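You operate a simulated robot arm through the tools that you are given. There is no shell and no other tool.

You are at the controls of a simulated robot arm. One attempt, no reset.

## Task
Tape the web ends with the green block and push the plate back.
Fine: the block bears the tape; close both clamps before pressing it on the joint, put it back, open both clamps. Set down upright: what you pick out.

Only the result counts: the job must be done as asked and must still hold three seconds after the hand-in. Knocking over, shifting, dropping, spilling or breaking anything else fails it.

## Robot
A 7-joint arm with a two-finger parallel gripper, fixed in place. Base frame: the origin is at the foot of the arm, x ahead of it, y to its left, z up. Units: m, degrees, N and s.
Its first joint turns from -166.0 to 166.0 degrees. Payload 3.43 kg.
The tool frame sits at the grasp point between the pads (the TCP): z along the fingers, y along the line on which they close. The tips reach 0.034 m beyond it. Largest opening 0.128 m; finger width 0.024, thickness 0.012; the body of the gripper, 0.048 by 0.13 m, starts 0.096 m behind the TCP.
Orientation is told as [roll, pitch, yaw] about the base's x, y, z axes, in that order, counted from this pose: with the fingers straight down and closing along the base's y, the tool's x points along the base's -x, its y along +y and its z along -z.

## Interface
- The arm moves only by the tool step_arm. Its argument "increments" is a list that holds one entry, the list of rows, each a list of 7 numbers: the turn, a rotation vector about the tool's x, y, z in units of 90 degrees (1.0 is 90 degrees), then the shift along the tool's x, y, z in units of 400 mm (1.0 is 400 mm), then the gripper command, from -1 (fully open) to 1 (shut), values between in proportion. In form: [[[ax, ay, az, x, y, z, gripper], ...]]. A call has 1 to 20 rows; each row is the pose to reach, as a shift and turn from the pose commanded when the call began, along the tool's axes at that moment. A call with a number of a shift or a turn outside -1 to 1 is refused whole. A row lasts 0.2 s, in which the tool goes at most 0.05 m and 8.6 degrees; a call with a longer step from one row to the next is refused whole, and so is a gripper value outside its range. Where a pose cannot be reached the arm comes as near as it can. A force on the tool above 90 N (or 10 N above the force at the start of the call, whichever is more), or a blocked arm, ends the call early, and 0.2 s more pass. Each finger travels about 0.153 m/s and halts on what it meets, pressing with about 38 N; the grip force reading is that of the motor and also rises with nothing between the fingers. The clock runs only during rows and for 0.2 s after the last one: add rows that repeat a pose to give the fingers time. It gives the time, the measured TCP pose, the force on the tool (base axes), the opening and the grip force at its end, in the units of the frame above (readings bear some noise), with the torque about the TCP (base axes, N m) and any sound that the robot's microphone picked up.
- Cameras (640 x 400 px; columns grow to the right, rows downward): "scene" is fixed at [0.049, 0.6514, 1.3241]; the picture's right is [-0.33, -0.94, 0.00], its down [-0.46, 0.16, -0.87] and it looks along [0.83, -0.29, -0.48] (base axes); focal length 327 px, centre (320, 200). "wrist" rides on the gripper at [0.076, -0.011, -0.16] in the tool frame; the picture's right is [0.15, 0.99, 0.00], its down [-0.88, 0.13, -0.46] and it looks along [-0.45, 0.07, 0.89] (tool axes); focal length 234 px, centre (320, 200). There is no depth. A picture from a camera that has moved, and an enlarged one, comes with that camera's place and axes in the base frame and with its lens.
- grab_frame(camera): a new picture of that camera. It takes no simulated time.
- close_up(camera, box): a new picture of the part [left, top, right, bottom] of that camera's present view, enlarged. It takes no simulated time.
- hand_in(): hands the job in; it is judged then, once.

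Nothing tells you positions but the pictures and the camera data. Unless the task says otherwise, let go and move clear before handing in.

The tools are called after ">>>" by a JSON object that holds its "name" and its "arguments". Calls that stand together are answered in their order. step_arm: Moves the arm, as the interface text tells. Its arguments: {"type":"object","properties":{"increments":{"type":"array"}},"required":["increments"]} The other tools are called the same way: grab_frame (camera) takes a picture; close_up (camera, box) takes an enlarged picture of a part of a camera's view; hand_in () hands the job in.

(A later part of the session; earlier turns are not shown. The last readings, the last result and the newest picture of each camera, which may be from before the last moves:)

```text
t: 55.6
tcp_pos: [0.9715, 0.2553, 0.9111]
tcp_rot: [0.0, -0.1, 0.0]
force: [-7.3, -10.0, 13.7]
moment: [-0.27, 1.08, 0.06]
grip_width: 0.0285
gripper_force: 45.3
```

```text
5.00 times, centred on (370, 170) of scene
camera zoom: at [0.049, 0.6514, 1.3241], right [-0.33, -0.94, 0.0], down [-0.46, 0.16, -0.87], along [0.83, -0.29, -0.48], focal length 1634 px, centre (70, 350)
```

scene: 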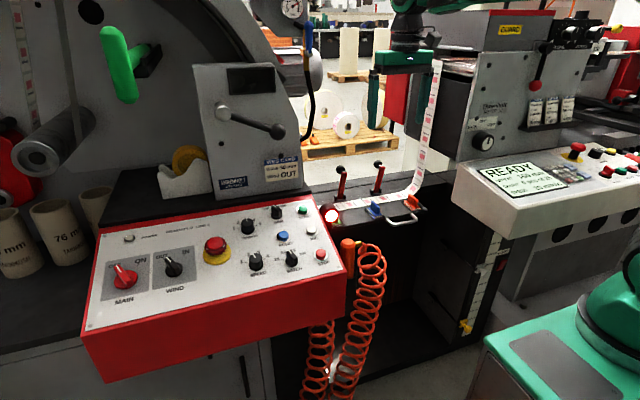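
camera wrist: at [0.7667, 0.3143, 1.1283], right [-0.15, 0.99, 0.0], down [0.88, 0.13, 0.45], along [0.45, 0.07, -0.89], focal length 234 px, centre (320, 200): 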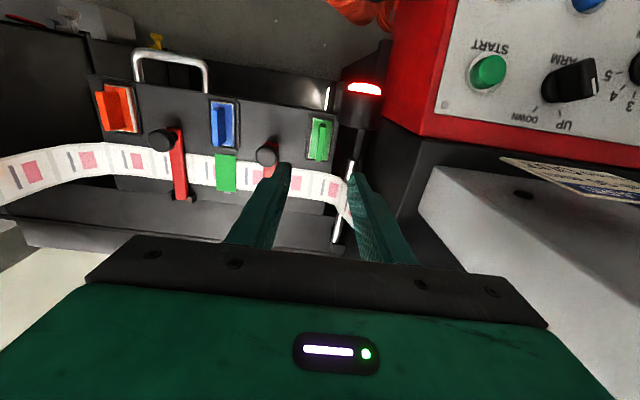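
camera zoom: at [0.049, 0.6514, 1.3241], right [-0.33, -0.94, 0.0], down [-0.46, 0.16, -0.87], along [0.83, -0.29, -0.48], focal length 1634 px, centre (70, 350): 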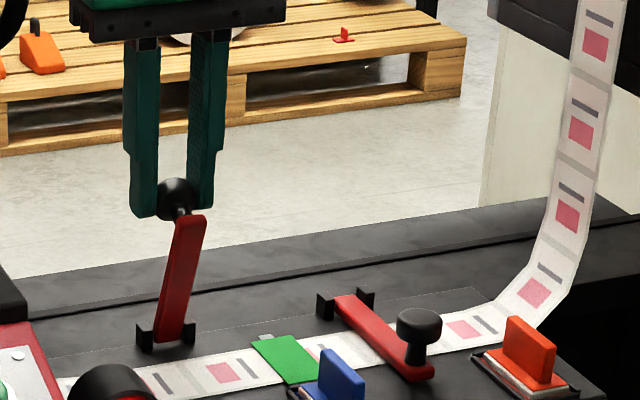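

The lever looks back at its starting angle. I'll let go, rise, and compare.

>>> {"name": "step_arm", "arguments": {"increments": [[[0, 0, 0, 0, 0, 0, 0.6], [0, 0, 0, 0, 0, 0, 0.05], [0, 0, 0, 0, 0, 0, 0.05], [0, 0, 0, 0, 0, -0.1, 0.05], [0, 0, 0, 0, 0, -0.17, 0.05], [0, 0, 0, 0, 0, -0.17, 0.05]]]}}

>>> {"name": "close_up", "arguments": {"camera": "scene", "box": [325, 150, 405, 200]}}

>>> {"name": "grab_frame", "arguments": {"camera": "wrist"}}

```text
t: 57.0
tcp_pos: [0.9712, 0.256, 0.9776]
tcp_rot: [0.0, 0.0, 0.0]
force: [-0.3, -0.6, -0.9]
moment: [0.0, -0.01, 0.01]
grip_width: 0.0607
gripper_force: 0.1
```

```text
8.00 times, centred on (365, 175) of scene
camera zoom: at [0.049, 0.6514, 1.3241], right [-0.33, -0.94, 0.0], down [-0.46, 0.16, -0.87], along [0.83, -0.29, -0.48], focal length 2614 px, centre (-40, 400)
```

zoom: 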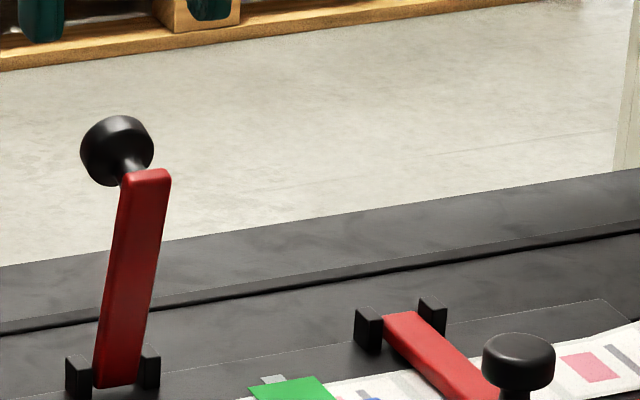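

```text
taken
camera wrist: at [0.8941, 0.2459, 1.1386], right [-0.15, 0.99, 0.0], down [0.88, 0.13, 0.45], along [0.45, 0.07, -0.89], focal length 234 px, centre (320, 200)
```

wrist: 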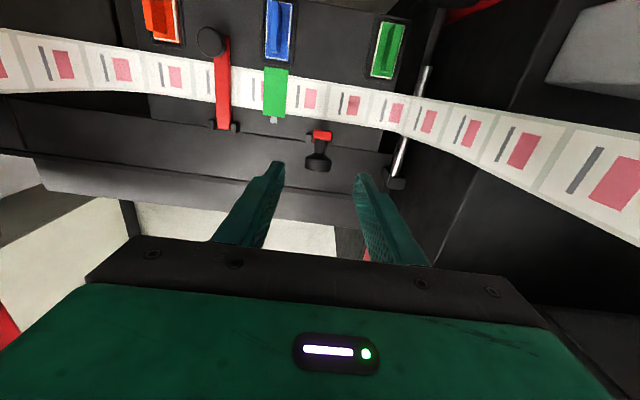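

The left clamp is open, and it looks as if the stop has nudged the whole plate about 3–4 mm back, the way it has to go anyway. Next is the right knob.

>>> {"name": "step_arm", "arguments": {"increments": [[[0, 0, 0, 0.05, -0.07, 0, 0.22], [0, 0, 0, 0.11, -0.155, 0, 0.22], [0, 0, 0, 0.17, -0.235, 0, 0.22], [0, 0, 0, 0.22, -0.305, 0, 0.22], [0, 0, 0, 0.255, -0.3525, 0, 0.22], [0, 0, 0, 0.255, -0.3525, 0.1, 0.22], [0, 0, 0, 0.255, -0.3525, 0.2, 0.22], [0, 0, 0, 0.255, -0.3525, 0.27, 0.22], [0, 0, 0, 0.255, -0.3525, 0.27, 0.22]]]}}

>>> {"name": "close_up", "arguments": {"camera": "wrist", "box": [220, 100, 420, 240]}}

>>> {"name": "close_up", "arguments": {"camera": "scene", "box": [310, 150, 430, 230]}}

```text
t: 59.0
tcp_pos: [0.8693, 0.1147, 0.8719]
tcp_rot: [-0.1, -0.1, 0.0]
force: [0.2, 0.0, 0.2]
moment: [0.01, 0.01, 0.01]
grip_width: 0.0501
gripper_force: 0.1
```

```text
2.86 times, centred on (320, 170) of wrist
camera zoom: at [0.7923, 0.1043, 1.0312], right [-0.15, 0.99, 0.0], down [0.88, 0.13, 0.46], along [0.45, 0.07, -0.89], focal length 669 px, centre (320, 286)
```

zoom: 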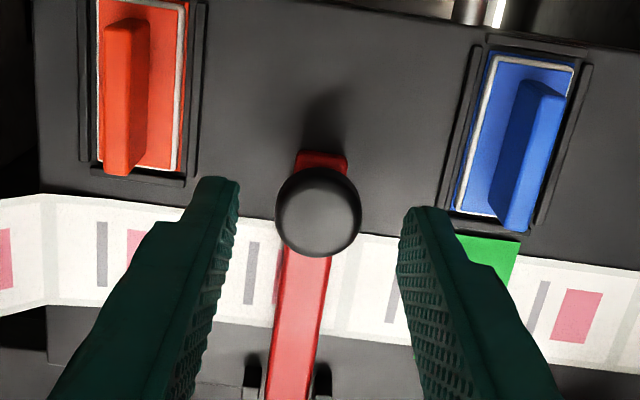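

```text
5.00 times, centred on (370, 190) of scene
camera zoom: at [0.049, 0.6514, 1.3241], right [-0.33, -0.94, 0.0], down [-0.46, 0.16, -0.87], along [0.83, -0.29, -0.48], focal length 1634 px, centre (70, 250)
```

zoom: 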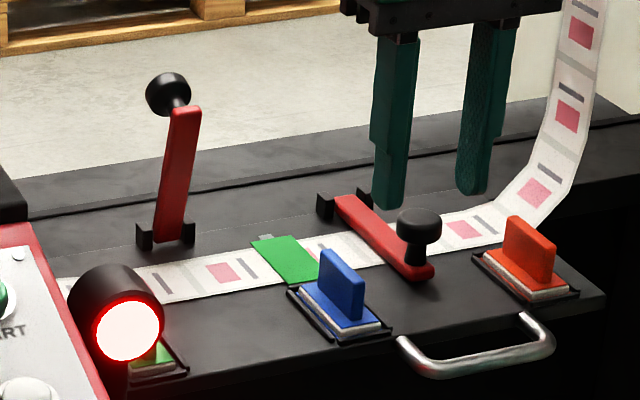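

The right knob is centred. I'll lower and grip it.

>>> {"name": "step_arm", "arguments": {"increments": [[[0, 0, 0, -0.002, 0, 0.04, 0.22], [0, 0, 0, -0.002, 0, 0.08, 0.22], [0, 0, 0, -0.002, 0, 0.1, 0.22], [0, 0, 0, -0.002, 0, 0.1, 0.5], [0, 0, 0, -0.002, 0, 0.1, 1], [0, 0, 0, -0.002, 0, 0.1, 1], [0, 0, 0, -0.002, 0, 0.1, 1]]]}}

>>> {"name": "close_up", "arguments": {"camera": "scene", "box": [310, 150, 430, 230]}}

```text
t: 60.6
tcp_pos: [0.8691, 0.116, 0.8299]
tcp_rot: [0.0, 0.1, 0.1]
force: [0.2, 5.7, -1.3]
moment: [0.14, 0.09, 0.03]
grip_width: 0.0288
gripper_force: 44.4
```

```text
5.00 times, centred on (370, 190) of scene
camera zoom: at [0.049, 0.6514, 1.3241], right [-0.33, -0.94, 0.0], down [-0.46, 0.16, -0.87], along [0.83, -0.29, -0.48], focal length 1634 px, centre (70, 250)
```

zoom: 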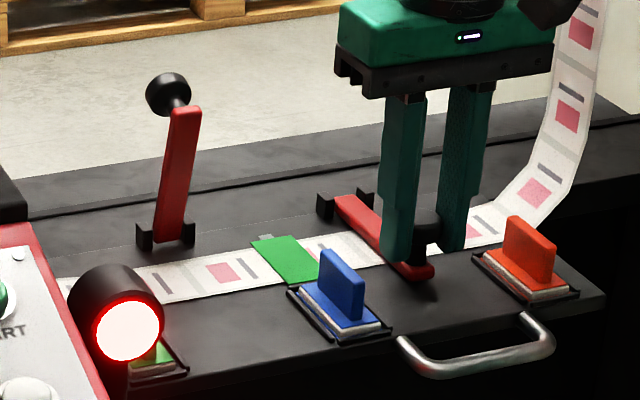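

I'll swing the right lever up along the same arc that worked for the left one.

>>> {"name": "step_arm", "arguments": {"increments": [[[0, 0, 0, -0.004, 0, -0.013, 1], [0, 0, 0, -0.008, 0, -0.026, 1], [0, 0, 0, -0.017, 0, -0.048, 1], [0, 0, 0, -0.0278, 0, -0.0685, 1], [0, 0, 0, -0.04, 0, -0.088, 1], [0, 0, 0, -0.0545, 0, -0.1065, 1], [0, 0, 0, -0.07, 0, -0.1235, 1], [0, 0, 0, -0.087, 0, -0.139, 1], [0, 0, 0, -0.106, 0, -0.1535, 1], [0, 0, 0, -0.1253, 0, -0.166, 1], [0, 0, 0, -0.146, 0, -0.1768, 1], [0, 0, 0, -0.1675, 0, -0.1858, 1], [0, 0, 0, -0.1898, 0, -0.1928, 1]]]}}

>>> {"name": "close_up", "arguments": {"camera": "scene", "box": [310, 130, 430, 210]}}

```text
t: 63.4
tcp_pos: [0.9453, 0.1155, 0.9069]
tcp_rot: [-0.1, 0.3, -0.1]
force: [-0.2, 9.0, -23.8]
moment: [0.24, 1.1, -0.03]
grip_width: 0.0288
gripper_force: 45.4
```

```text
5.00 times, centred on (370, 170) of scene
camera zoom: at [0.049, 0.6514, 1.3241], right [-0.33, -0.94, 0.0], down [-0.46, 0.16, -0.87], along [0.83, -0.29, -0.48], focal length 1634 px, centre (70, 350)
```

zoom: 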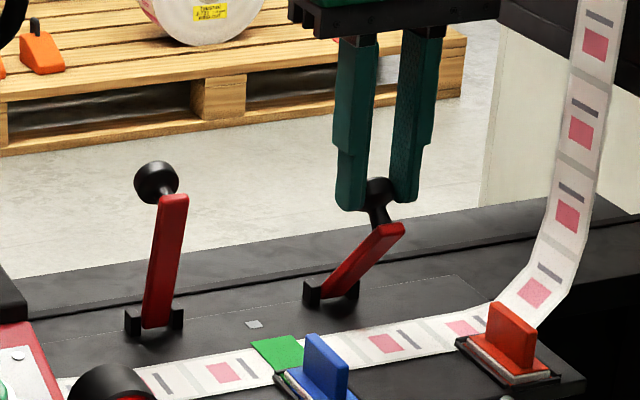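

The right lever is only partly up, and the plate has slid further back under the pull. I need to see exactly what moved before going on.

>>> {"name": "grab_frame", "arguments": {"camera": "scene"}}

>>> {"name": "close_up", "arguments": {"camera": "scene", "box": [310, 160, 430, 240]}}

>>> {"name": "grab_frame", "arguments": {"camera": "wrist"}}

>>> {"name": "close_up", "arguments": {"camera": "wrist", "box": [220, 40, 480, 220]}}

```text
taken
```

scene: 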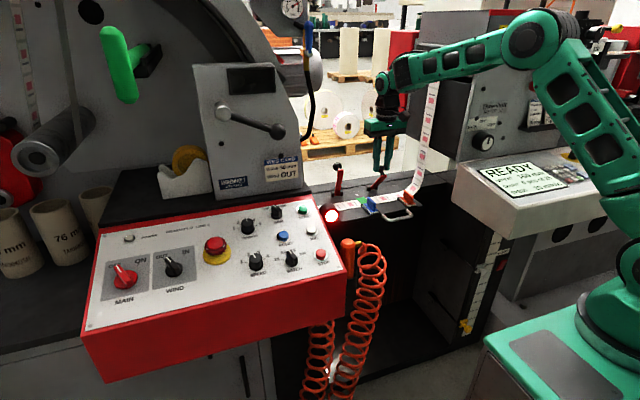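

```text
5.00 times, centred on (370, 200) of scene
camera zoom: at [0.049, 0.6514, 1.3241], right [-0.33, -0.94, 0.0], down [-0.46, 0.16, -0.87], along [0.83, -0.29, -0.48], focal length 1634 px, centre (70, 200)
```

zoom: 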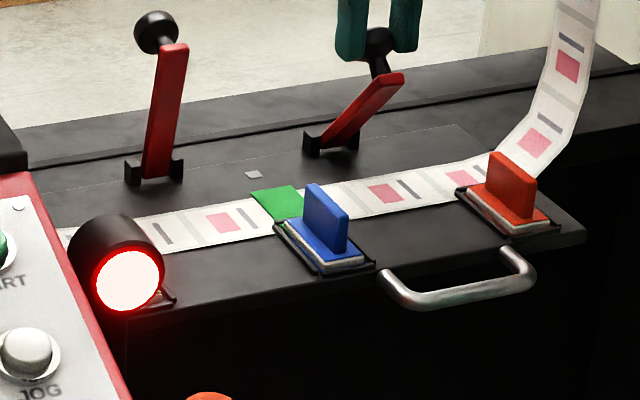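

```text
taken
camera wrist: at [0.8696, 0.1047, 1.0668], right [-0.15, 0.99, 0.0], down [0.88, 0.13, 0.45], along [0.45, 0.07, -0.89], focal length 234 px, centre (320, 200)
```

wrist: 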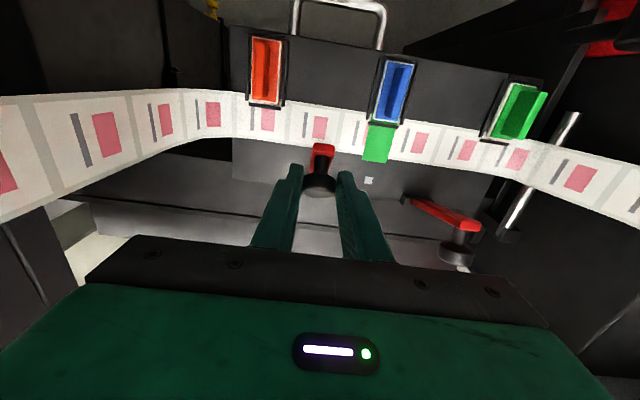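

```text
2.22 times, centred on (350, 130) of wrist
camera zoom: at [0.8696, 0.1047, 1.0668], right [-0.15, 0.99, 0.0], down [0.88, 0.13, 0.45], along [0.45, 0.07, -0.89], focal length 520 px, centre (253, 356)
```

zoom: 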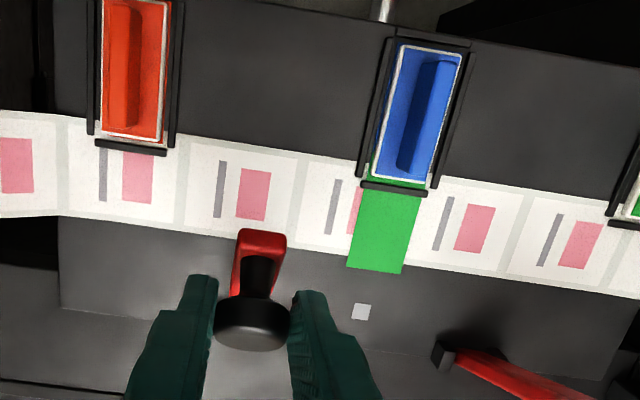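

With the right clamp coming up, the plate is free and slid about 24 mm, while the web stayed put. The pads' friction on the knob is what drives it, so I'll ease the grip and see whether the lever stays up.

>>> {"name": "step_arm", "arguments": {"increments": [[[0, 0, 0, 0, 0, 0, 0.45], [0, 0, 0, 0, 0, 0, 0.3], [0, 0, 0, 0, 0, 0, 0.3]]]}}

>>> {"name": "close_up", "arguments": {"camera": "scene", "box": [310, 140, 430, 220]}}

>>> {"name": "close_up", "arguments": {"camera": "wrist", "box": [220, 100, 420, 240]}}

```text
t: 64.2
tcp_pos: [0.9451, 0.1151, 0.9079]
tcp_rot: [0.0, -0.1, -0.1]
force: [0.3, 0.8, 0.7]
moment: [0.03, 0.0, -0.02]
grip_width: 0.0448
gripper_force: 0.1
```

```text
5.00 times, centred on (370, 180) of scene
camera zoom: at [0.049, 0.6514, 1.3241], right [-0.33, -0.94, 0.0], down [-0.46, 0.16, -0.87], along [0.83, -0.29, -0.48], focal length 1634 px, centre (70, 300)
```

zoom: 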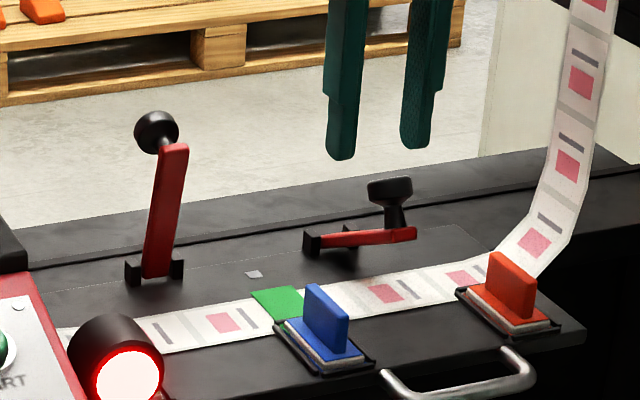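

```text
2.86 times, centred on (320, 170) of wrist
camera zoom: at [0.8689, 0.104, 1.0684], right [-0.15, 0.99, 0.0], down [0.88, 0.13, 0.46], along [0.45, 0.07, -0.89], focal length 669 px, centre (320, 286)
```

zoom: 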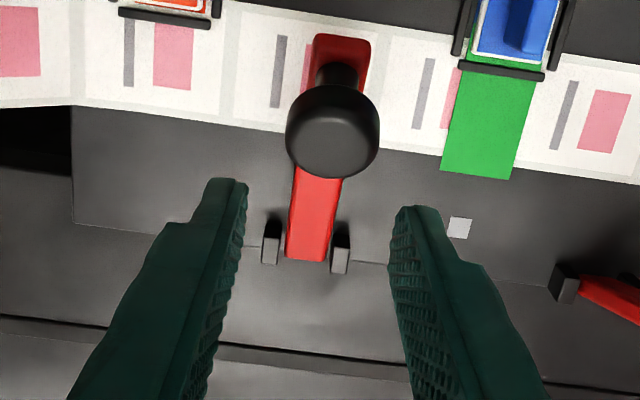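

>>> {"name": "step_arm", "arguments": {"increments": [[[0, 0, 0, 0, 0, 0, 0.3], [0, 0, 0, 0, 0, 0, 0.3]]]}}

>>> {"name": "close_up", "arguments": {"camera": "scene", "box": [310, 140, 430, 220]}}

>>> {"name": "close_up", "arguments": {"camera": "wrist", "box": [200, 20, 480, 240]}}

```text
t: 64.8
tcp_pos: [0.9445, 0.115, 0.9074]
tcp_rot: [0.1, 0.1, -0.1]
force: [-0.9, 0.4, -0.6]
moment: [0.0, 0.0, 0.04]
grip_width: 0.0449
gripper_force: 0.0
```

```text
5.00 times, centred on (370, 180) of scene
camera zoom: at [0.049, 0.6514, 1.3241], right [-0.33, -0.94, 0.0], down [-0.46, 0.16, -0.87], along [0.83, -0.29, -0.48], focal length 1634 px, centre (70, 300)
```

zoom: 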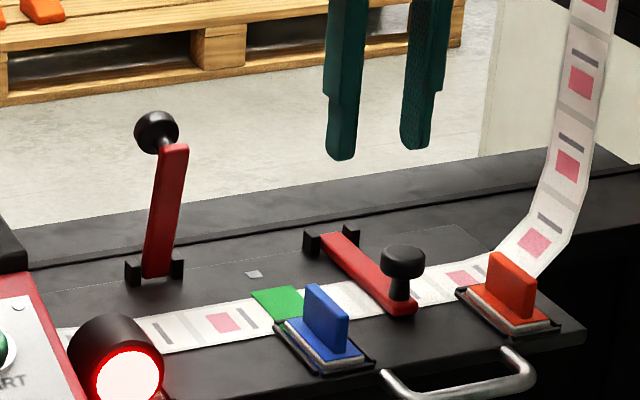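

```text
1.82 times, centred on (340, 130) of wrist
camera zoom: at [0.8689, 0.1041, 1.0682], right [-0.15, 0.99, 0.0], down [0.88, 0.13, 0.45], along [0.45, 0.07, -0.89], focal length 426 px, centre (284, 327)
```

zoom: 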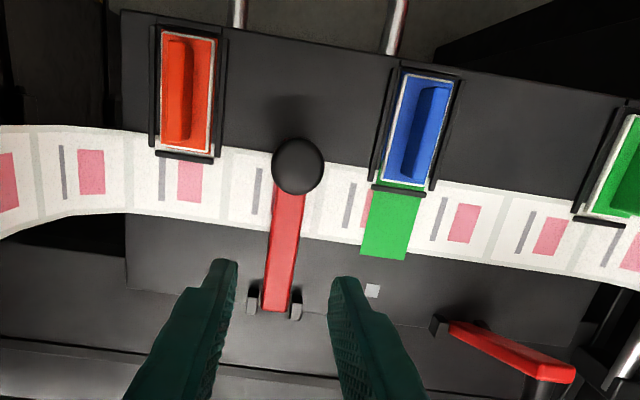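

The lever fell shut again, so it only stays open near its stop. I'll regrip its knob, now near (0.894, 0.115), with a much softer grip so pad friction doesn't shove the plate.

>>> {"name": "step_arm", "arguments": {"increments": [[[0, 0, 0, 0.06, 0, 0, 0.22], [0, 0, 0, 0.125, 0, 0, 0.22], [0, 0, 0, 0.125, 0, 0.05, 0.22], [0, 0, 0, 0.125, 0, 0.1, 0.22], [0, 0, 0, 0.125, 0, 0.1, 0.22]]]}}

>>> {"name": "close_up", "arguments": {"camera": "wrist", "box": [220, 100, 420, 240]}}

```text
t: 66.0
tcp_pos: [0.8955, 0.114, 0.8685]
tcp_rot: [0.0, 0.0, 0.0]
force: [-0.2, -0.4, -0.5]
moment: [-0.03, -0.03, 0.03]
grip_width: 0.0499
gripper_force: 0.0
```

```text
2.86 times, centred on (320, 170) of wrist
camera zoom: at [0.8185, 0.1035, 1.0278], right [-0.15, 0.99, 0.0], down [0.88, 0.13, 0.46], along [0.45, 0.07, -0.89], focal length 669 px, centre (320, 286)
```

zoom: 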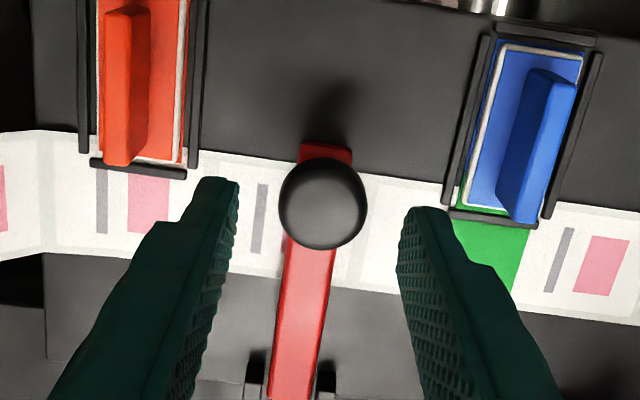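

>>> {"name": "step_arm", "arguments": {"increments": [[[0, 0, 0, 0.007, 0.003, 0.04, 0.22], [0, 0, 0, 0.007, 0.003, 0.08, 0.22], [0, 0, 0, 0.007, 0.003, 0.097, 0.22], [0, 0, 0, 0.007, 0.003, 0.097, 0.4], [0, 0, 0, 0.007, 0.003, 0.097, 0.54], [0, 0, 0, 0.007, 0.003, 0.097, 0.555], [0, 0, 0, 0.007, 0.003, 0.097, 0.555]]]}}

```text
t: 67.6
tcp_pos: [0.8928, 0.1154, 0.8297]
tcp_rot: [0.1, 0.1, 0.0]
force: [0.4, 3.6, -0.9]
moment: [0.06, 0.02, -0.02]
grip_width: 0.0306
gripper_force: 2.3
```

>>> {"name": "step_arm", "arguments": {"increments": [[[0, 0, 0, 0, 0.003, 0, 0.58], [0, 0, 0, 0, 0.003, 0, 0.58]]]}}

```text
t: 68.2
tcp_pos: [0.8929, 0.1152, 0.8294]
tcp_rot: [0.0, 0.0, -0.1]
force: [-1.2, -1.9, 4.0]
moment: [-0.08, -0.28, 0.03]
grip_width: 0.0287
gripper_force: 45.0
```

>>> {"name": "step_arm", "arguments": {"increments": [[[0, 0, 0, 0, 0, 0, 0.555], [0, 0, 0, 0, 0, 0, 0.555]]]}}

```text
t: 68.8
tcp_pos: [0.8916, 0.1166, 0.8293]
tcp_rot: [-0.1, 0.1, 0.0]
force: [0.6, -3.2, -0.3]
moment: [-0.07, -0.01, -0.03]
grip_width: 0.0307
gripper_force: 2.1
```

The knob was touching one finger only. I'll centre it and try a light squeeze.

>>> {"name": "step_arm", "arguments": {"increments": [[[0, 0, 0, 0, -0.0015, 0, 0.555], [0, 0, 0, 0, -0.0015, 0, 0.56], [0, 0, 0, 0, -0.0015, 0, 0.56]]]}}

```text
t: 69.6
tcp_pos: [0.8919, 0.1163, 0.8287]
tcp_rot: [0.0, 0.0, 0.0]
force: [-1.6, -4.1, 0.2]
moment: [-0.07, 0.05, -0.05]
grip_width: 0.0303
gripper_force: 1.9
```

>>> {"name": "step_arm", "arguments": {"increments": [[[0, 0, 0, 0, -0.002, 0, 0.562], [0, 0, 0, 0, -0.002, 0, 0.566], [0, 0, 0, 0, -0.002, 0, 0.566]]]}}

```text
t: 70.4
tcp_pos: [0.8923, 0.115, 0.8288]
tcp_rot: [0.0, -0.1, -0.1]
force: [0.9, -0.5, -0.4]
moment: [0.0, -0.07, 0.01]
grip_width: 0.0288
gripper_force: 44.9
```

>>> {"name": "step_arm", "arguments": {"increments": [[[0, 0, 0, 0, 0, 0, 0.552], [0, 0, 0, 0, 0, 0, 0.552]]]}}

```text
t: 71.0
tcp_pos: [0.892, 0.1156, 0.8284]
tcp_rot: [0.0, 0.0, 0.1]
force: [1.1, 1.5, 0.8]
moment: [-0.01, -0.05, -0.02]
grip_width: 0.0296
gripper_force: 24.8
```

>>> {"name": "step_arm", "arguments": {"increments": [[[0, 0, 0, 0, 0, 0, 0.551], [0, 0, 0, 0, 0, 0, 0.551], [0, 0, 0, 0, 0, 0, 0.551]]]}}

```text
t: 71.8
tcp_pos: [0.8921, 0.1149, 0.8278]
tcp_rot: [0.0, 0.0, 0.0]
force: [-0.2, 3.6, 2.0]
moment: [0.06, 0.01, 0.01]
grip_width: 0.0297
gripper_force: 11.4
```

A grip of about 11 N is possible at this setting. I'll try lifting the knob gently with it.

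>>> {"name": "step_arm", "arguments": {"increments": [[[0, 0, 0, -0.004, 0, -0.013, 0.553], [0, 0, 0, -0.008, 0, -0.026, 0.553], [0, 0, 0, -0.0125, 0, -0.037, 0.553], [0, 0, 0, -0.017, 0, -0.048, 0.553], [0, 0, 0, -0.0278, 0, -0.0685, 0.553]]]}}

>>> {"name": "close_up", "arguments": {"camera": "scene", "box": [310, 140, 430, 220]}}

```text
t: 73.0
tcp_pos: [0.903, 0.1155, 0.8553]
tcp_rot: [0.1, 0.0, -0.1]
force: [0.3, 0.2, -0.2]
moment: [-0.03, 0.02, 0.0]
grip_width: 0.0285
gripper_force: 0.1
```

```text
5.00 times, centred on (370, 180) of scene
camera zoom: at [0.049, 0.6514, 1.3241], right [-0.33, -0.94, 0.0], down [-0.46, 0.16, -0.87], along [0.83, -0.29, -0.48], focal length 1634 px, centre (70, 300)
```

zoom: 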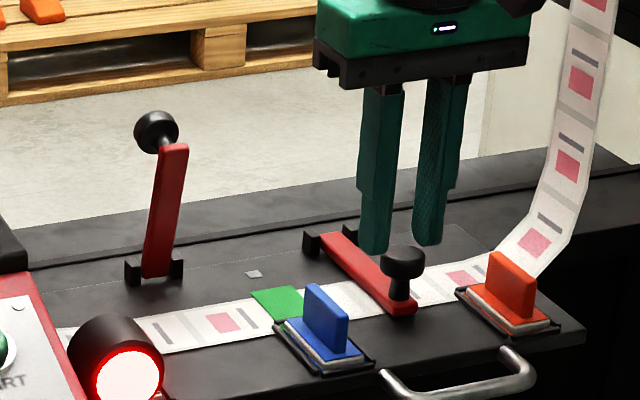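

A soft grip just slips off. Instead I'll tilt the tool 35° back and grip firmly, so that later the tool can turn along with the lever. That way pad friction helps open it and doesn't drive the plate.

>>> {"name": "step_arm", "arguments": {"increments": [[[0, 0, 0, 0, 0, -0.1, 0.3], [0, -0.09, 0, 0.05, 0, -0.16, 0.22], [0, -0.18, 0, 0.1, 0, -0.16, 0.22], [0, -0.27, 0, 0.1355, 0, -0.12, 0.22], [0, -0.36, 0, 0.1355, 0, -0.08, 0.22], [0, -0.389, 0, 0.1355, 0, -0.052, 0.22], [0, -0.389, 0, 0.1355, 0, -0.052, 0.22]]]}}

>>> {"name": "grab_frame", "arguments": {"camera": "wrist"}}

>>> {"name": "close_up", "arguments": {"camera": "scene", "box": [310, 140, 430, 220]}}

```text
t: 74.6
tcp_pos: [0.8479, 0.1152, 0.8764]
tcp_rot: [0.0, -34.9, 0.0]
force: [-0.1, -0.3, 0.3]
moment: [-0.02, -0.01, -0.01]
grip_width: 0.0502
gripper_force: 0.1
```

```text
taken
camera wrist: at [0.6939, 0.1048, 0.9632], right [-0.12, 0.99, -0.08], down [0.46, 0.13, 0.88], along [0.88, 0.07, -0.47], focal length 234 px, centre (320, 200)
```

wrist: 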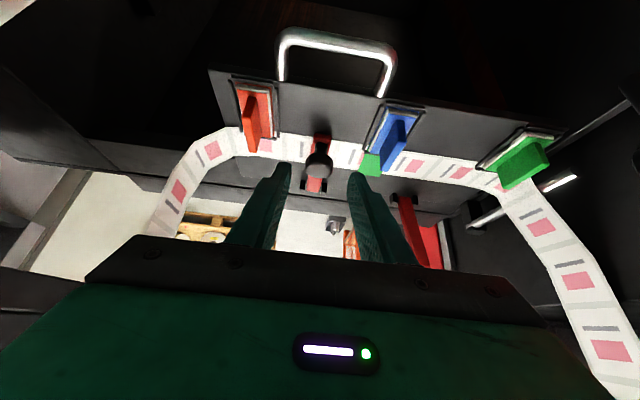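

```text
5.00 times, centred on (370, 180) of scene
camera zoom: at [0.049, 0.6514, 1.3241], right [-0.33, -0.94, 0.0], down [-0.46, 0.16, -0.87], along [0.83, -0.29, -0.48], focal length 1634 px, centre (70, 300)
```

zoom: 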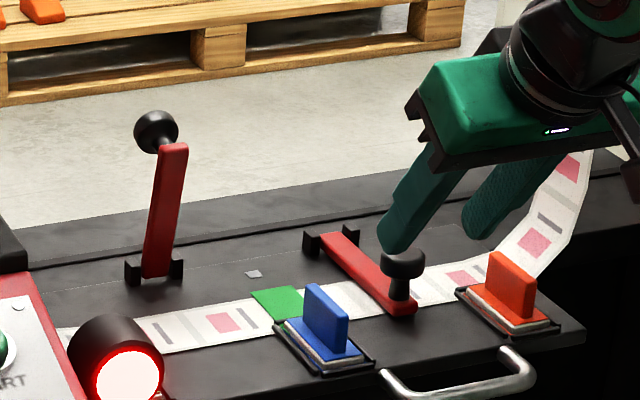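

The tilted approach is clear and the knob lies between the fingers. I'll advance along the tool and grip.

>>> {"name": "step_arm", "arguments": {"increments": [[[0, 0, 0, 0, 0, 0.05, 0.22], [0, 0, 0, 0, 0, 0.1, 0.22], [0, 0, 0, 0, 0, 0.13, 0.22], [0, 0, 0, 0, 0, 0.148, 0.22], [0, 0, 0, 0, 0, 0.148, 0.22]]]}}

>>> {"name": "close_up", "arguments": {"camera": "wrist", "box": [220, 100, 420, 240]}}

>>> {"name": "close_up", "arguments": {"camera": "scene", "box": [350, 160, 430, 220]}}

```text
t: 75.8
tcp_pos: [0.8831, 0.1161, 0.8268]
tcp_rot: [0.0, -35.0, 0.0]
force: [-0.7, -0.3, -0.6]
moment: [-0.03, -0.03, -0.01]
grip_width: 0.05
gripper_force: 0.1
```

```text
2.86 times, centred on (320, 170) of wrist
camera zoom: at [0.729, 0.1053, 0.9155], right [-0.12, 0.99, -0.08], down [0.46, 0.13, 0.88], along [0.88, 0.07, -0.47], focal length 669 px, centre (320, 286)
```

zoom: 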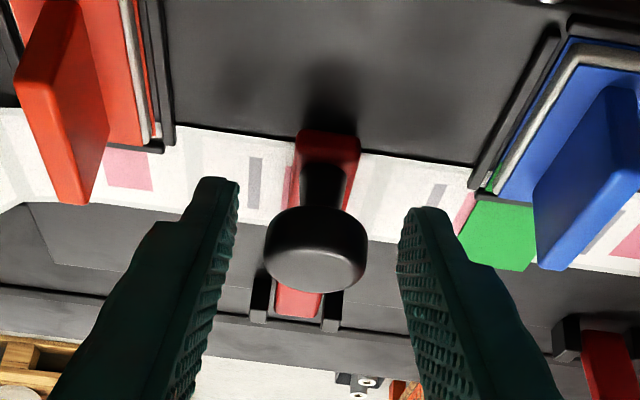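

```text
6.67 times, centred on (390, 190) of scene
camera zoom: at [0.049, 0.6514, 1.3241], right [-0.33, -0.94, 0.0], down [-0.46, 0.16, -0.87], along [0.83, -0.29, -0.48], focal length 2178 px, centre (-147, 267)
```

zoom: 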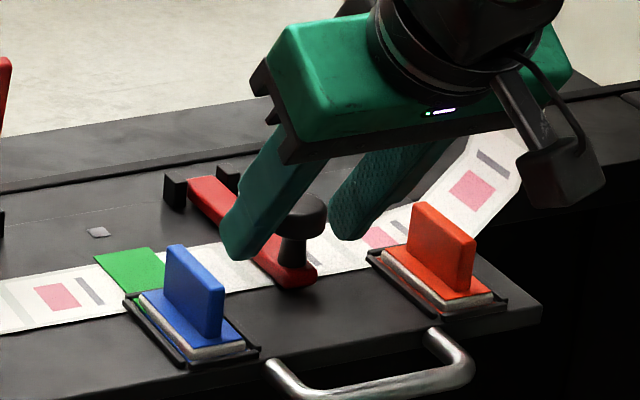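

>>> {"name": "step_arm", "arguments": {"increments": [[[0, 0, 0, 0, -0.001, 0, 0.5], [0, 0, 0, 0, -0.001, 0, 1], [0, 0, 0, 0, -0.001, 0, 1], [0, 0, 0, 0, -0.001, 0, 1]]]}}

```text
t: 76.8
tcp_pos: [0.8837, 0.1154, 0.8275]
tcp_rot: [0.0, -34.9, -0.1]
force: [0.8, -1.9, 0.3]
moment: [-0.03, 0.01, -0.06]
grip_width: 0.0287
gripper_force: 45.3
```

It's firmly gripped. First I'll lift at constant tilt, as before.

>>> {"name": "step_arm", "arguments": {"increments": [[[0, 0, 0, -0.0108, 0, -0.0085, 1], [0, 0, 0, -0.0216, 0, -0.0169, 1], [0, 0, 0, -0.0413, 0, -0.0293, 1], [0, 0, 0, -0.062, 0, -0.0402, 1], [0, 0, 0, -0.0835, 0, -0.0489, 1]]]}}

>>> {"name": "close_up", "arguments": {"camera": "scene", "box": [310, 140, 430, 220]}}

```text
t: 78.0
tcp_pos: [0.8993, 0.1159, 0.8624]
tcp_rot: [-0.1, -34.9, 0.0]
force: [-1.0, -2.5, -14.6]
moment: [-0.06, 1.42, -0.03]
grip_width: 0.0288
gripper_force: 44.6
```

```text
5.00 times, centred on (370, 180) of scene
camera zoom: at [0.049, 0.6514, 1.3241], right [-0.33, -0.94, 0.0], down [-0.46, 0.16, -0.87], along [0.83, -0.29, -0.48], focal length 1634 px, centre (70, 300)
```

zoom: 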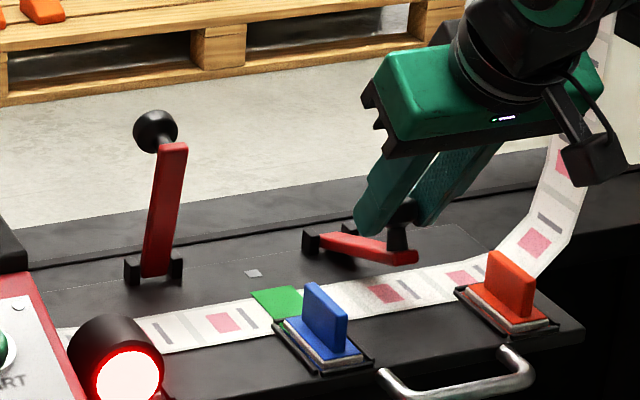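

>>> {"name": "step_arm", "arguments": {"increments": [[[0, 0, 0, -0.0112, 0, -0.0037, 1], [0, 0, 0, -0.0223, 0, -0.0071, 1], [0, 0, 0, -0.0449, 0, -0.0119, 1]]]}}

>>> {"name": "close_up", "arguments": {"camera": "scene", "box": [310, 140, 430, 220]}}

```text
t: 78.8
tcp_pos: [0.9115, 0.1144, 0.8764]
tcp_rot: [0.0, -34.9, 0.0]
force: [-0.5, -2.9, -15.5]
moment: [-0.06, 1.41, -0.07]
grip_width: 0.0289
gripper_force: 45.2
```

```text
5.00 times, centred on (370, 180) of scene
camera zoom: at [0.049, 0.6514, 1.3241], right [-0.33, -0.94, 0.0], down [-0.46, 0.16, -0.87], along [0.83, -0.29, -0.48], focal length 1634 px, centre (70, 300)
```

zoom: 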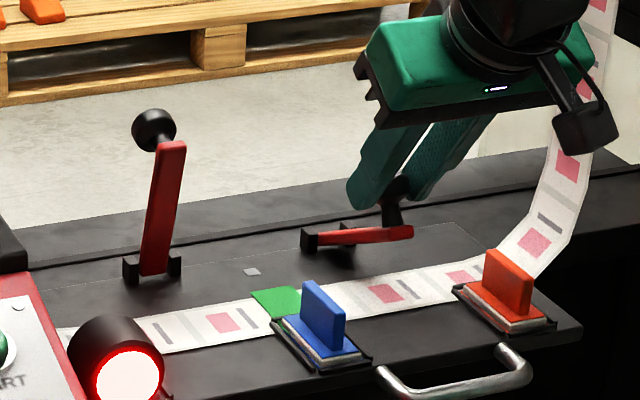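

The plate slides with almost no force, so lifting alone can't finish it. Now I'll turn the tool along with the lever so the grip itself rotates it towards open.

>>> {"name": "step_arm", "arguments": {"increments": [[[0, 0.0444, 0, -0.019, 0, -0.0036, 1], [0, 0.0889, 0, -0.0378, 0, -0.0068, 1], [0, 0.1333, 0, -0.0556, 0, -0.0084, 1], [0, 0.1778, 0, -0.0732, 0, -0.0098, 1], [0, 0.2222, 0, -0.0894, 0, -0.009, 1], [0, 0.2667, 0, -0.1055, 0, -0.008, 1]]]}}

>>> {"name": "close_up", "arguments": {"camera": "scene", "box": [310, 130, 430, 210]}}

```text
t: 80.2
tcp_pos: [0.9436, 0.1151, 0.9045]
tcp_rot: [0.0, -11.0, 0.0]
force: [0.2, 0.4, 1.5]
moment: [0.08, -0.18, -0.19]
grip_width: 0.0288
gripper_force: 44.5
```

```text
5.00 times, centred on (370, 170) of scene
camera zoom: at [0.049, 0.6514, 1.3241], right [-0.33, -0.94, 0.0], down [-0.46, 0.16, -0.87], along [0.83, -0.29, -0.48], focal length 1634 px, centre (70, 350)
```

zoom: 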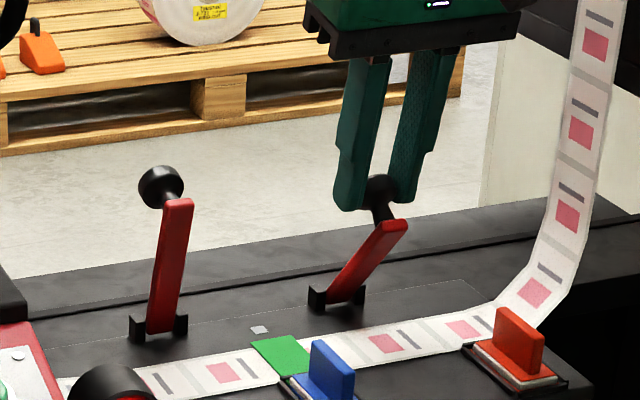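

That works: the lever turned with the tool at nearly zero force. I'll continue to the open stop.

>>> {"name": "step_arm", "arguments": {"increments": [[[0, 0.0444, 0, -0.0147, 0, -0.0034, 1], [0, 0.0889, 0, -0.0293, 0, -0.0063, 1], [0, 0.1222, 0, -0.04, 0, -0.0067, 1], [0, 0.1556, 0, -0.0508, 0, -0.007, 1], [0, 0.1833, 0, -0.0596, 0, -0.006, 1], [0, 0.2111, 0, -0.0683, 0, -0.005, 1]]]}}

>>> {"name": "close_up", "arguments": {"camera": "scene", "box": [310, 130, 430, 210]}}

```text
t: 81.6
tcp_pos: [0.9712, 0.1147, 0.9129]
tcp_rot: [-0.1, 7.9, 0.0]
force: [-2.6, 0.1, 12.0]
moment: [0.03, 0.28, 0.03]
grip_width: 0.0289
gripper_force: 44.9
```

```text
5.00 times, centred on (370, 170) of scene
camera zoom: at [0.049, 0.6514, 1.3241], right [-0.33, -0.94, 0.0], down [-0.46, 0.16, -0.87], along [0.83, -0.29, -0.48], focal length 1634 px, centre (70, 350)
```

zoom: 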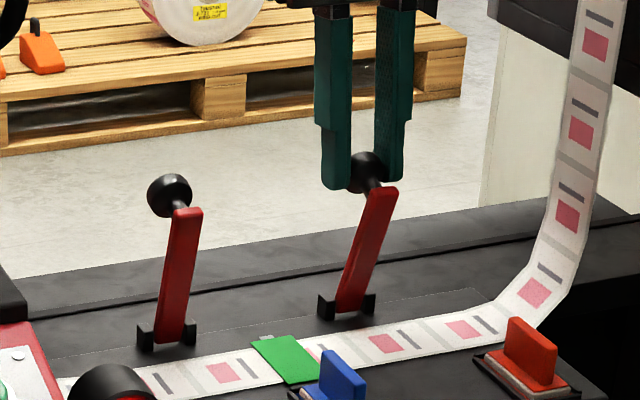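

The right lever is within a few degrees of its open stop. I'll turn about 5° more.

>>> {"name": "step_arm", "arguments": {"increments": [[[0, 0.02, 0, -0.004, 0, 0, 1], [0, 0.04, 0, -0.007, 0, 0, 1], [0, 0.06, 0, -0.01, 0, 0, 1], [0, 0.06, 0, -0.01, 0, 0, 1]]]}}

>>> {"name": "close_up", "arguments": {"camera": "scene", "box": [310, 130, 430, 210]}}

```text
t: 82.6
tcp_pos: [0.9764, 0.1158, 0.9108]
tcp_rot: [0.0, 13.5, -0.1]
force: [13.4, -1.6, 11.4]
moment: [-0.05, -1.44, 0.03]
grip_width: 0.0287
gripper_force: 44.7
```

```text
5.00 times, centred on (370, 170) of scene
camera zoom: at [0.049, 0.6514, 1.3241], right [-0.33, -0.94, 0.0], down [-0.46, 0.16, -0.87], along [0.83, -0.29, -0.48], focal length 1634 px, centre (70, 350)
```

zoom: 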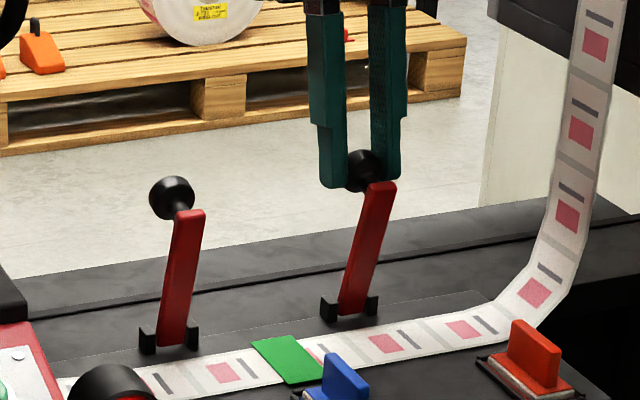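

The tool now slips against the stop, so the right lever is fully open and the plate is back where it began. I'll release and back away.

>>> {"name": "step_arm", "arguments": {"increments": [[[0, 0, 0, 0, 0, 0, 0.5], [0, 0, 0, 0, 0, 0, 0.1], [0, 0, 0, 0, 0, 0, 0.05], [0, 0, 0, 0, 0, -0.06, 0.05], [0, -0.05, 0, 0, 0, -0.13, 0.05], [0, -0.1, 0, 0.03, 0, -0.18, 0.05], [0, -0.148, 0, 0.06, 0, -0.2, 0.05], [0, -0.148, 0, 0.06, 0, -0.2, 0.05]]]}}

>>> {"name": "close_up", "arguments": {"camera": "scene", "box": [310, 150, 430, 230]}}

>>> {"name": "grab_frame", "arguments": {"camera": "wrist"}}

```text
t: 84.4
tcp_pos: [0.9705, 0.1166, 0.9938]
tcp_rot: [-0.1, 0.1, 0.0]
force: [0.0, 0.2, 0.0]
moment: [0.01, -0.01, 0.0]
grip_width: 0.0608
gripper_force: 0.0
```

```text
5.00 times, centred on (370, 190) of scene
camera zoom: at [0.049, 0.6514, 1.3241], right [-0.33, -0.94, 0.0], down [-0.46, 0.16, -0.87], along [0.83, -0.29, -0.48], focal length 1634 px, centre (70, 250)
```

zoom: 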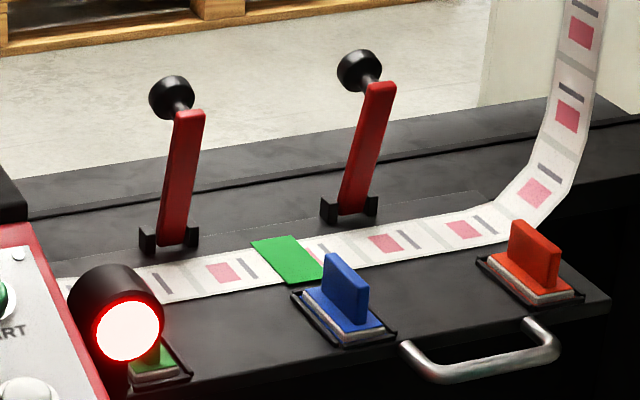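

```text
taken
camera wrist: at [0.8946, 0.1057, 1.1544], right [-0.15, 0.99, 0.0], down [0.88, 0.13, 0.45], along [0.45, 0.07, -0.89], focal length 234 px, centre (320, 200)
```

wrist: 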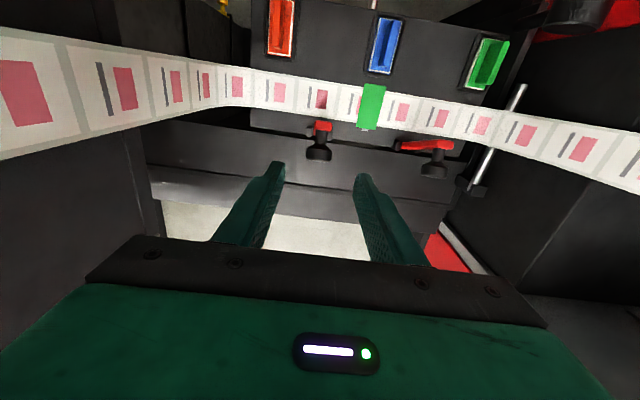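

Both clamps stay open, the tape is on the joint, and the blocks are in their nests. Next I'll push the plate back by its handle, so I bring the shut gripper to the operator side of the bar at x ≈ 0.77, y ≈ 0.115.

>>> {"name": "step_arm", "arguments": {"increments": [[[0, 0, 0, 0.1, 0, -0.02, 0.5], [0, 0, 0, 0.2, 0, -0.02, 1], [0, 0, 0, 0.31, 0, -0.02, 1], [0, 0, 0, 0.42, 0, -0.02, 1], [0, 0, 0, 0.53, 0, 0.0, 1], [0, 0, 0, 0.64, 0, 0.0, 1], [0, 0, 0, 0.64, 0, 0.1, 1], [0, 0, 0, 0.64, 0, 0.2, 1], [0, 0, 0, 0.64, 0, 0.2, 1]]]}}

>>> {"name": "grab_frame", "arguments": {"camera": "wrist"}}

>>> {"name": "grab_frame", "arguments": {"camera": "scene"}}

```text
t: 86.4
tcp_pos: [0.7116, 0.1128, 0.9128]
tcp_rot: [0.0, 0.1, 0.0]
force: [0.3, -0.2, -0.1]
moment: [-0.02, 0.01, -0.02]
grip_width: 0.0001
gripper_force: 33.2
```

```text
taken
camera wrist: at [0.6358, 0.1029, 1.0735], right [-0.15, 0.99, 0.0], down [0.88, 0.13, 0.45], along [0.45, 0.07, -0.89], focal length 234 px, centre (320, 200)
```

wrist: 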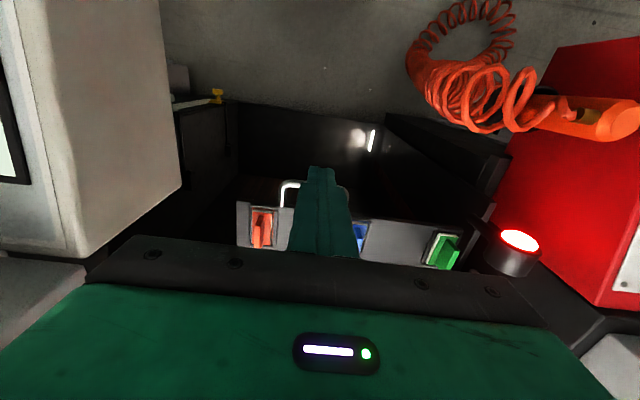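

```text
taken
```

scene: 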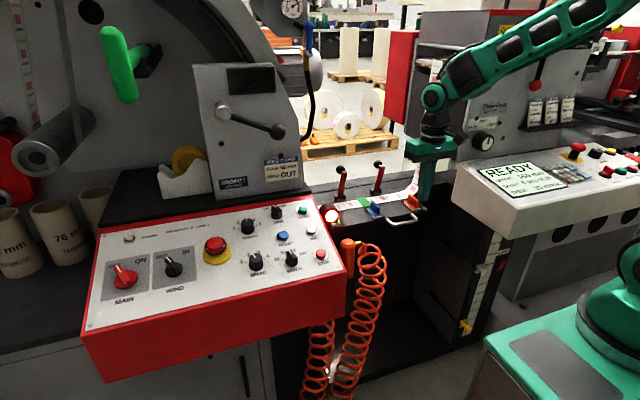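

The handle bar is at x ≈ 0.772, y ≈ 0.118. I'll lower in front of it until the tips are below the bar's height.

>>> {"name": "step_arm", "arguments": {"increments": [[[0, 0, 0, 0, 0.01, 0.1, 1], [0, 0, 0, 0, 0.01, 0.2, 1], [0, 0, 0, 0, 0.01, 0.3, 1], [0, 0, 0, 0, 0.01, 0.345, 1], [0, 0, 0, 0, 0.01, 0.345, 1]]]}}

>>> {"name": "close_up", "arguments": {"camera": "scene", "box": [340, 170, 460, 250]}}

>>> {"name": "grab_frame", "arguments": {"camera": "wrist"}}

```text
t: 87.6
tcp_pos: [0.7136, 0.118, 0.7757]
tcp_rot: [-0.1, 0.0, 0.0]
force: [0.0, 0.1, -0.3]
moment: [0.0, 0.0, -0.05]
grip_width: 0.0
gripper_force: 33.0
```

```text
5.00 times, centred on (400, 210) of scene
camera zoom: at [0.049, 0.6514, 1.3241], right [-0.33, -0.94, 0.0], down [-0.46, 0.16, -0.87], along [0.83, -0.29, -0.48], focal length 1634 px, centre (-80, 150)
```

zoom: 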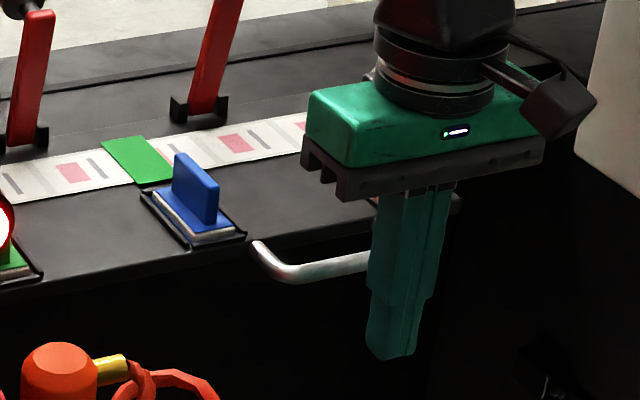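

```text
taken
camera wrist: at [0.6368, 0.1076, 0.9361], right [-0.15, 0.99, 0.0], down [0.88, 0.13, 0.45], along [0.45, 0.07, -0.89], focal length 234 px, centre (320, 200)
```

wrist: 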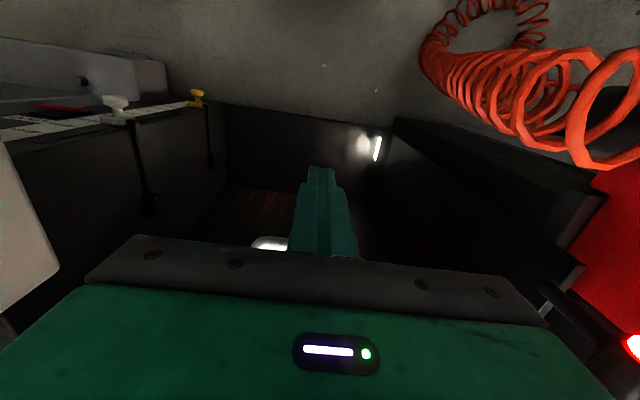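

The fingers are in front of the handle and clear of the blocks. I'll move +x to contact and begin pushing slowly.

>>> {"name": "step_arm", "arguments": {"increments": [[[0, 0, 0, -0.04, 0, 0, 1], [0, 0, 0, -0.08, 0, 0, 1], [0, 0, 0, -0.1, 0, 0, 1], [0, 0, 0, -0.115, 0, 0, 1], [0, 0, 0, -0.13, 0, 0, 1], [0, 0, 0, -0.145, 0, 0, 1]]]}}

>>> {"name": "close_up", "arguments": {"camera": "scene", "box": [310, 150, 450, 240]}}

```text
t: 89.0
tcp_pos: [0.7716, 0.1187, 0.7773]
tcp_rot: [0.1, 0.1, 0.0]
force: [-1.3, 0.5, -0.8]
moment: [-0.01, 0.0, 0.01]
grip_width: 0.0
gripper_force: 32.9
```

```text
4.44 times, centred on (380, 195) of scene
camera zoom: at [0.049, 0.6514, 1.3241], right [-0.33, -0.94, 0.0], down [-0.46, 0.16, -0.87], along [0.83, -0.29, -0.48], focal length 1452 px, centre (53, 222)
```

zoom: 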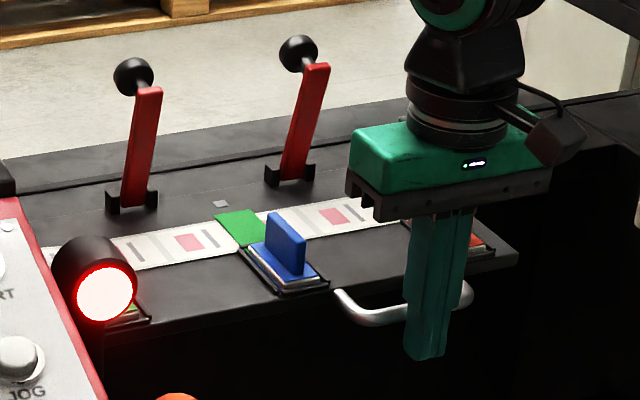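

The plate slides easily at about 1 N. I'll continue in small stages, watching the blocks where they meet the web.

>>> {"name": "step_arm", "arguments": {"increments": [[[0, 0, 0, -0.015, 0, 0, 1], [0, 0, 0, -0.03, 0, 0, 1], [0, 0, 0, -0.045, 0, 0, 1]]]}}

>>> {"name": "close_up", "arguments": {"camera": "scene", "box": [310, 150, 450, 240]}}

```text
t: 89.8
tcp_pos: [0.7899, 0.1199, 0.7766]
tcp_rot: [0.0, 0.2, 0.0]
force: [-0.9, -0.3, 0.4]
moment: [0.05, 0.0, 0.03]
grip_width: 0.0002
gripper_force: 32.5
```

```text
4.44 times, centred on (380, 195) of scene
camera zoom: at [0.049, 0.6514, 1.3241], right [-0.33, -0.94, 0.0], down [-0.46, 0.16, -0.87], along [0.83, -0.29, -0.48], focal length 1452 px, centre (53, 222)
```

zoom: 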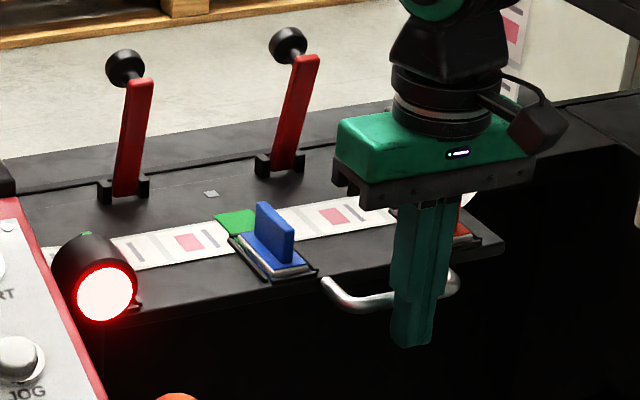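

The blocks pass over the web undisturbed and the force is still about 1 N. I'll keep going.

>>> {"name": "step_arm", "arguments": {"increments": [[[0, 0, 0, -0.015, 0, 0, 1], [0, 0, 0, -0.03, 0, 0, 1], [0, 0, 0, -0.045, 0, 0, 1]]]}}

>>> {"name": "close_up", "arguments": {"camera": "scene", "box": [310, 150, 450, 240]}}

```text
t: 90.6
tcp_pos: [0.8067, 0.1199, 0.7757]
tcp_rot: [0.0, 0.2, 0.1]
force: [-1.1, 0.4, 1.0]
moment: [0.0, 0.01, 0.01]
grip_width: 0.0001
gripper_force: 32.9
```

```text
4.44 times, centred on (380, 195) of scene
camera zoom: at [0.049, 0.6514, 1.3241], right [-0.33, -0.94, 0.0], down [-0.46, 0.16, -0.87], along [0.83, -0.29, -0.48], focal length 1452 px, centre (53, 222)
```

zoom: 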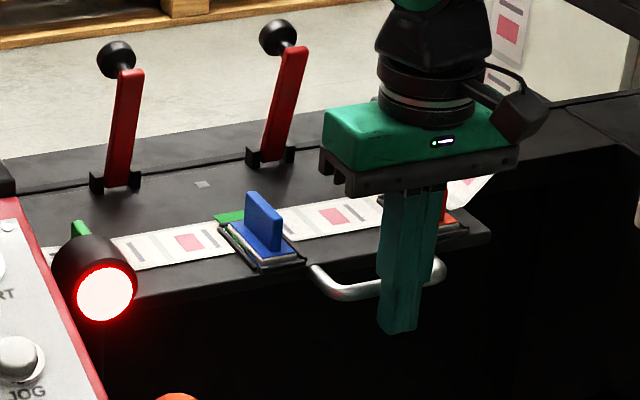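

>>> {"name": "step_arm", "arguments": {"increments": [[[0, 0, 0, -0.015, 0, 0, 1], [0, 0, 0, -0.03, 0, 0, 1], [0, 0, 0, -0.04, 0, 0, 1]]]}}

>>> {"name": "close_up", "arguments": {"camera": "scene", "box": [310, 150, 450, 240]}}

```text
t: 91.4
tcp_pos: [0.8251, 0.1198, 0.7768]
tcp_rot: [0.0, 0.1, 0.0]
force: [0.4, 0.0, 0.0]
moment: [-0.02, -0.04, -0.04]
grip_width: 0.0
gripper_force: 33.4
```

```text
4.44 times, centred on (380, 195) of scene
camera zoom: at [0.049, 0.6514, 1.3241], right [-0.33, -0.94, 0.0], down [-0.46, 0.16, -0.87], along [0.83, -0.29, -0.48], focal length 1452 px, centre (53, 222)
```

zoom: 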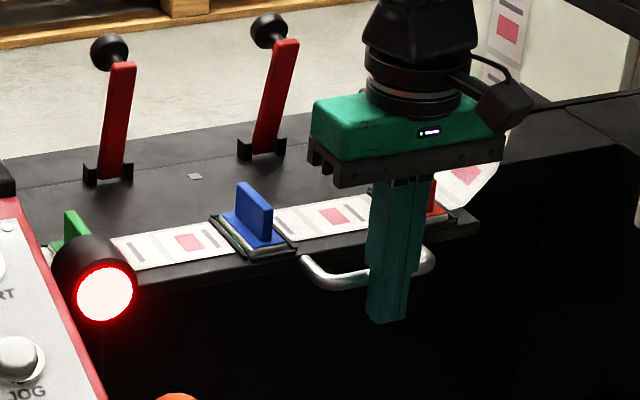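

>>> {"name": "step_arm", "arguments": {"increments": [[[0, 0, 0, -0.0125, 0, 0, 1], [0, 0, 0, -0.025, 0, 0, 1]]]}}

>>> {"name": "close_up", "arguments": {"camera": "scene", "box": [310, 150, 450, 240]}}

```text
t: 92.0
tcp_pos: [0.8329, 0.1191, 0.7763]
tcp_rot: [0.1, 0.2, 0.0]
force: [-1.3, 0.0, -0.1]
moment: [-0.01, 0.01, -0.01]
grip_width: 0.0
gripper_force: 32.9
```

```text
4.44 times, centred on (380, 195) of scene
camera zoom: at [0.049, 0.6514, 1.3241], right [-0.33, -0.94, 0.0], down [-0.46, 0.16, -0.87], along [0.83, -0.29, -0.48], focal length 1452 px, centre (53, 222)
```

zoom: 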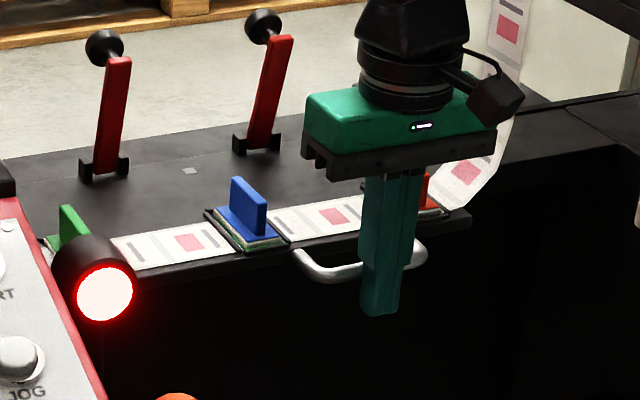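

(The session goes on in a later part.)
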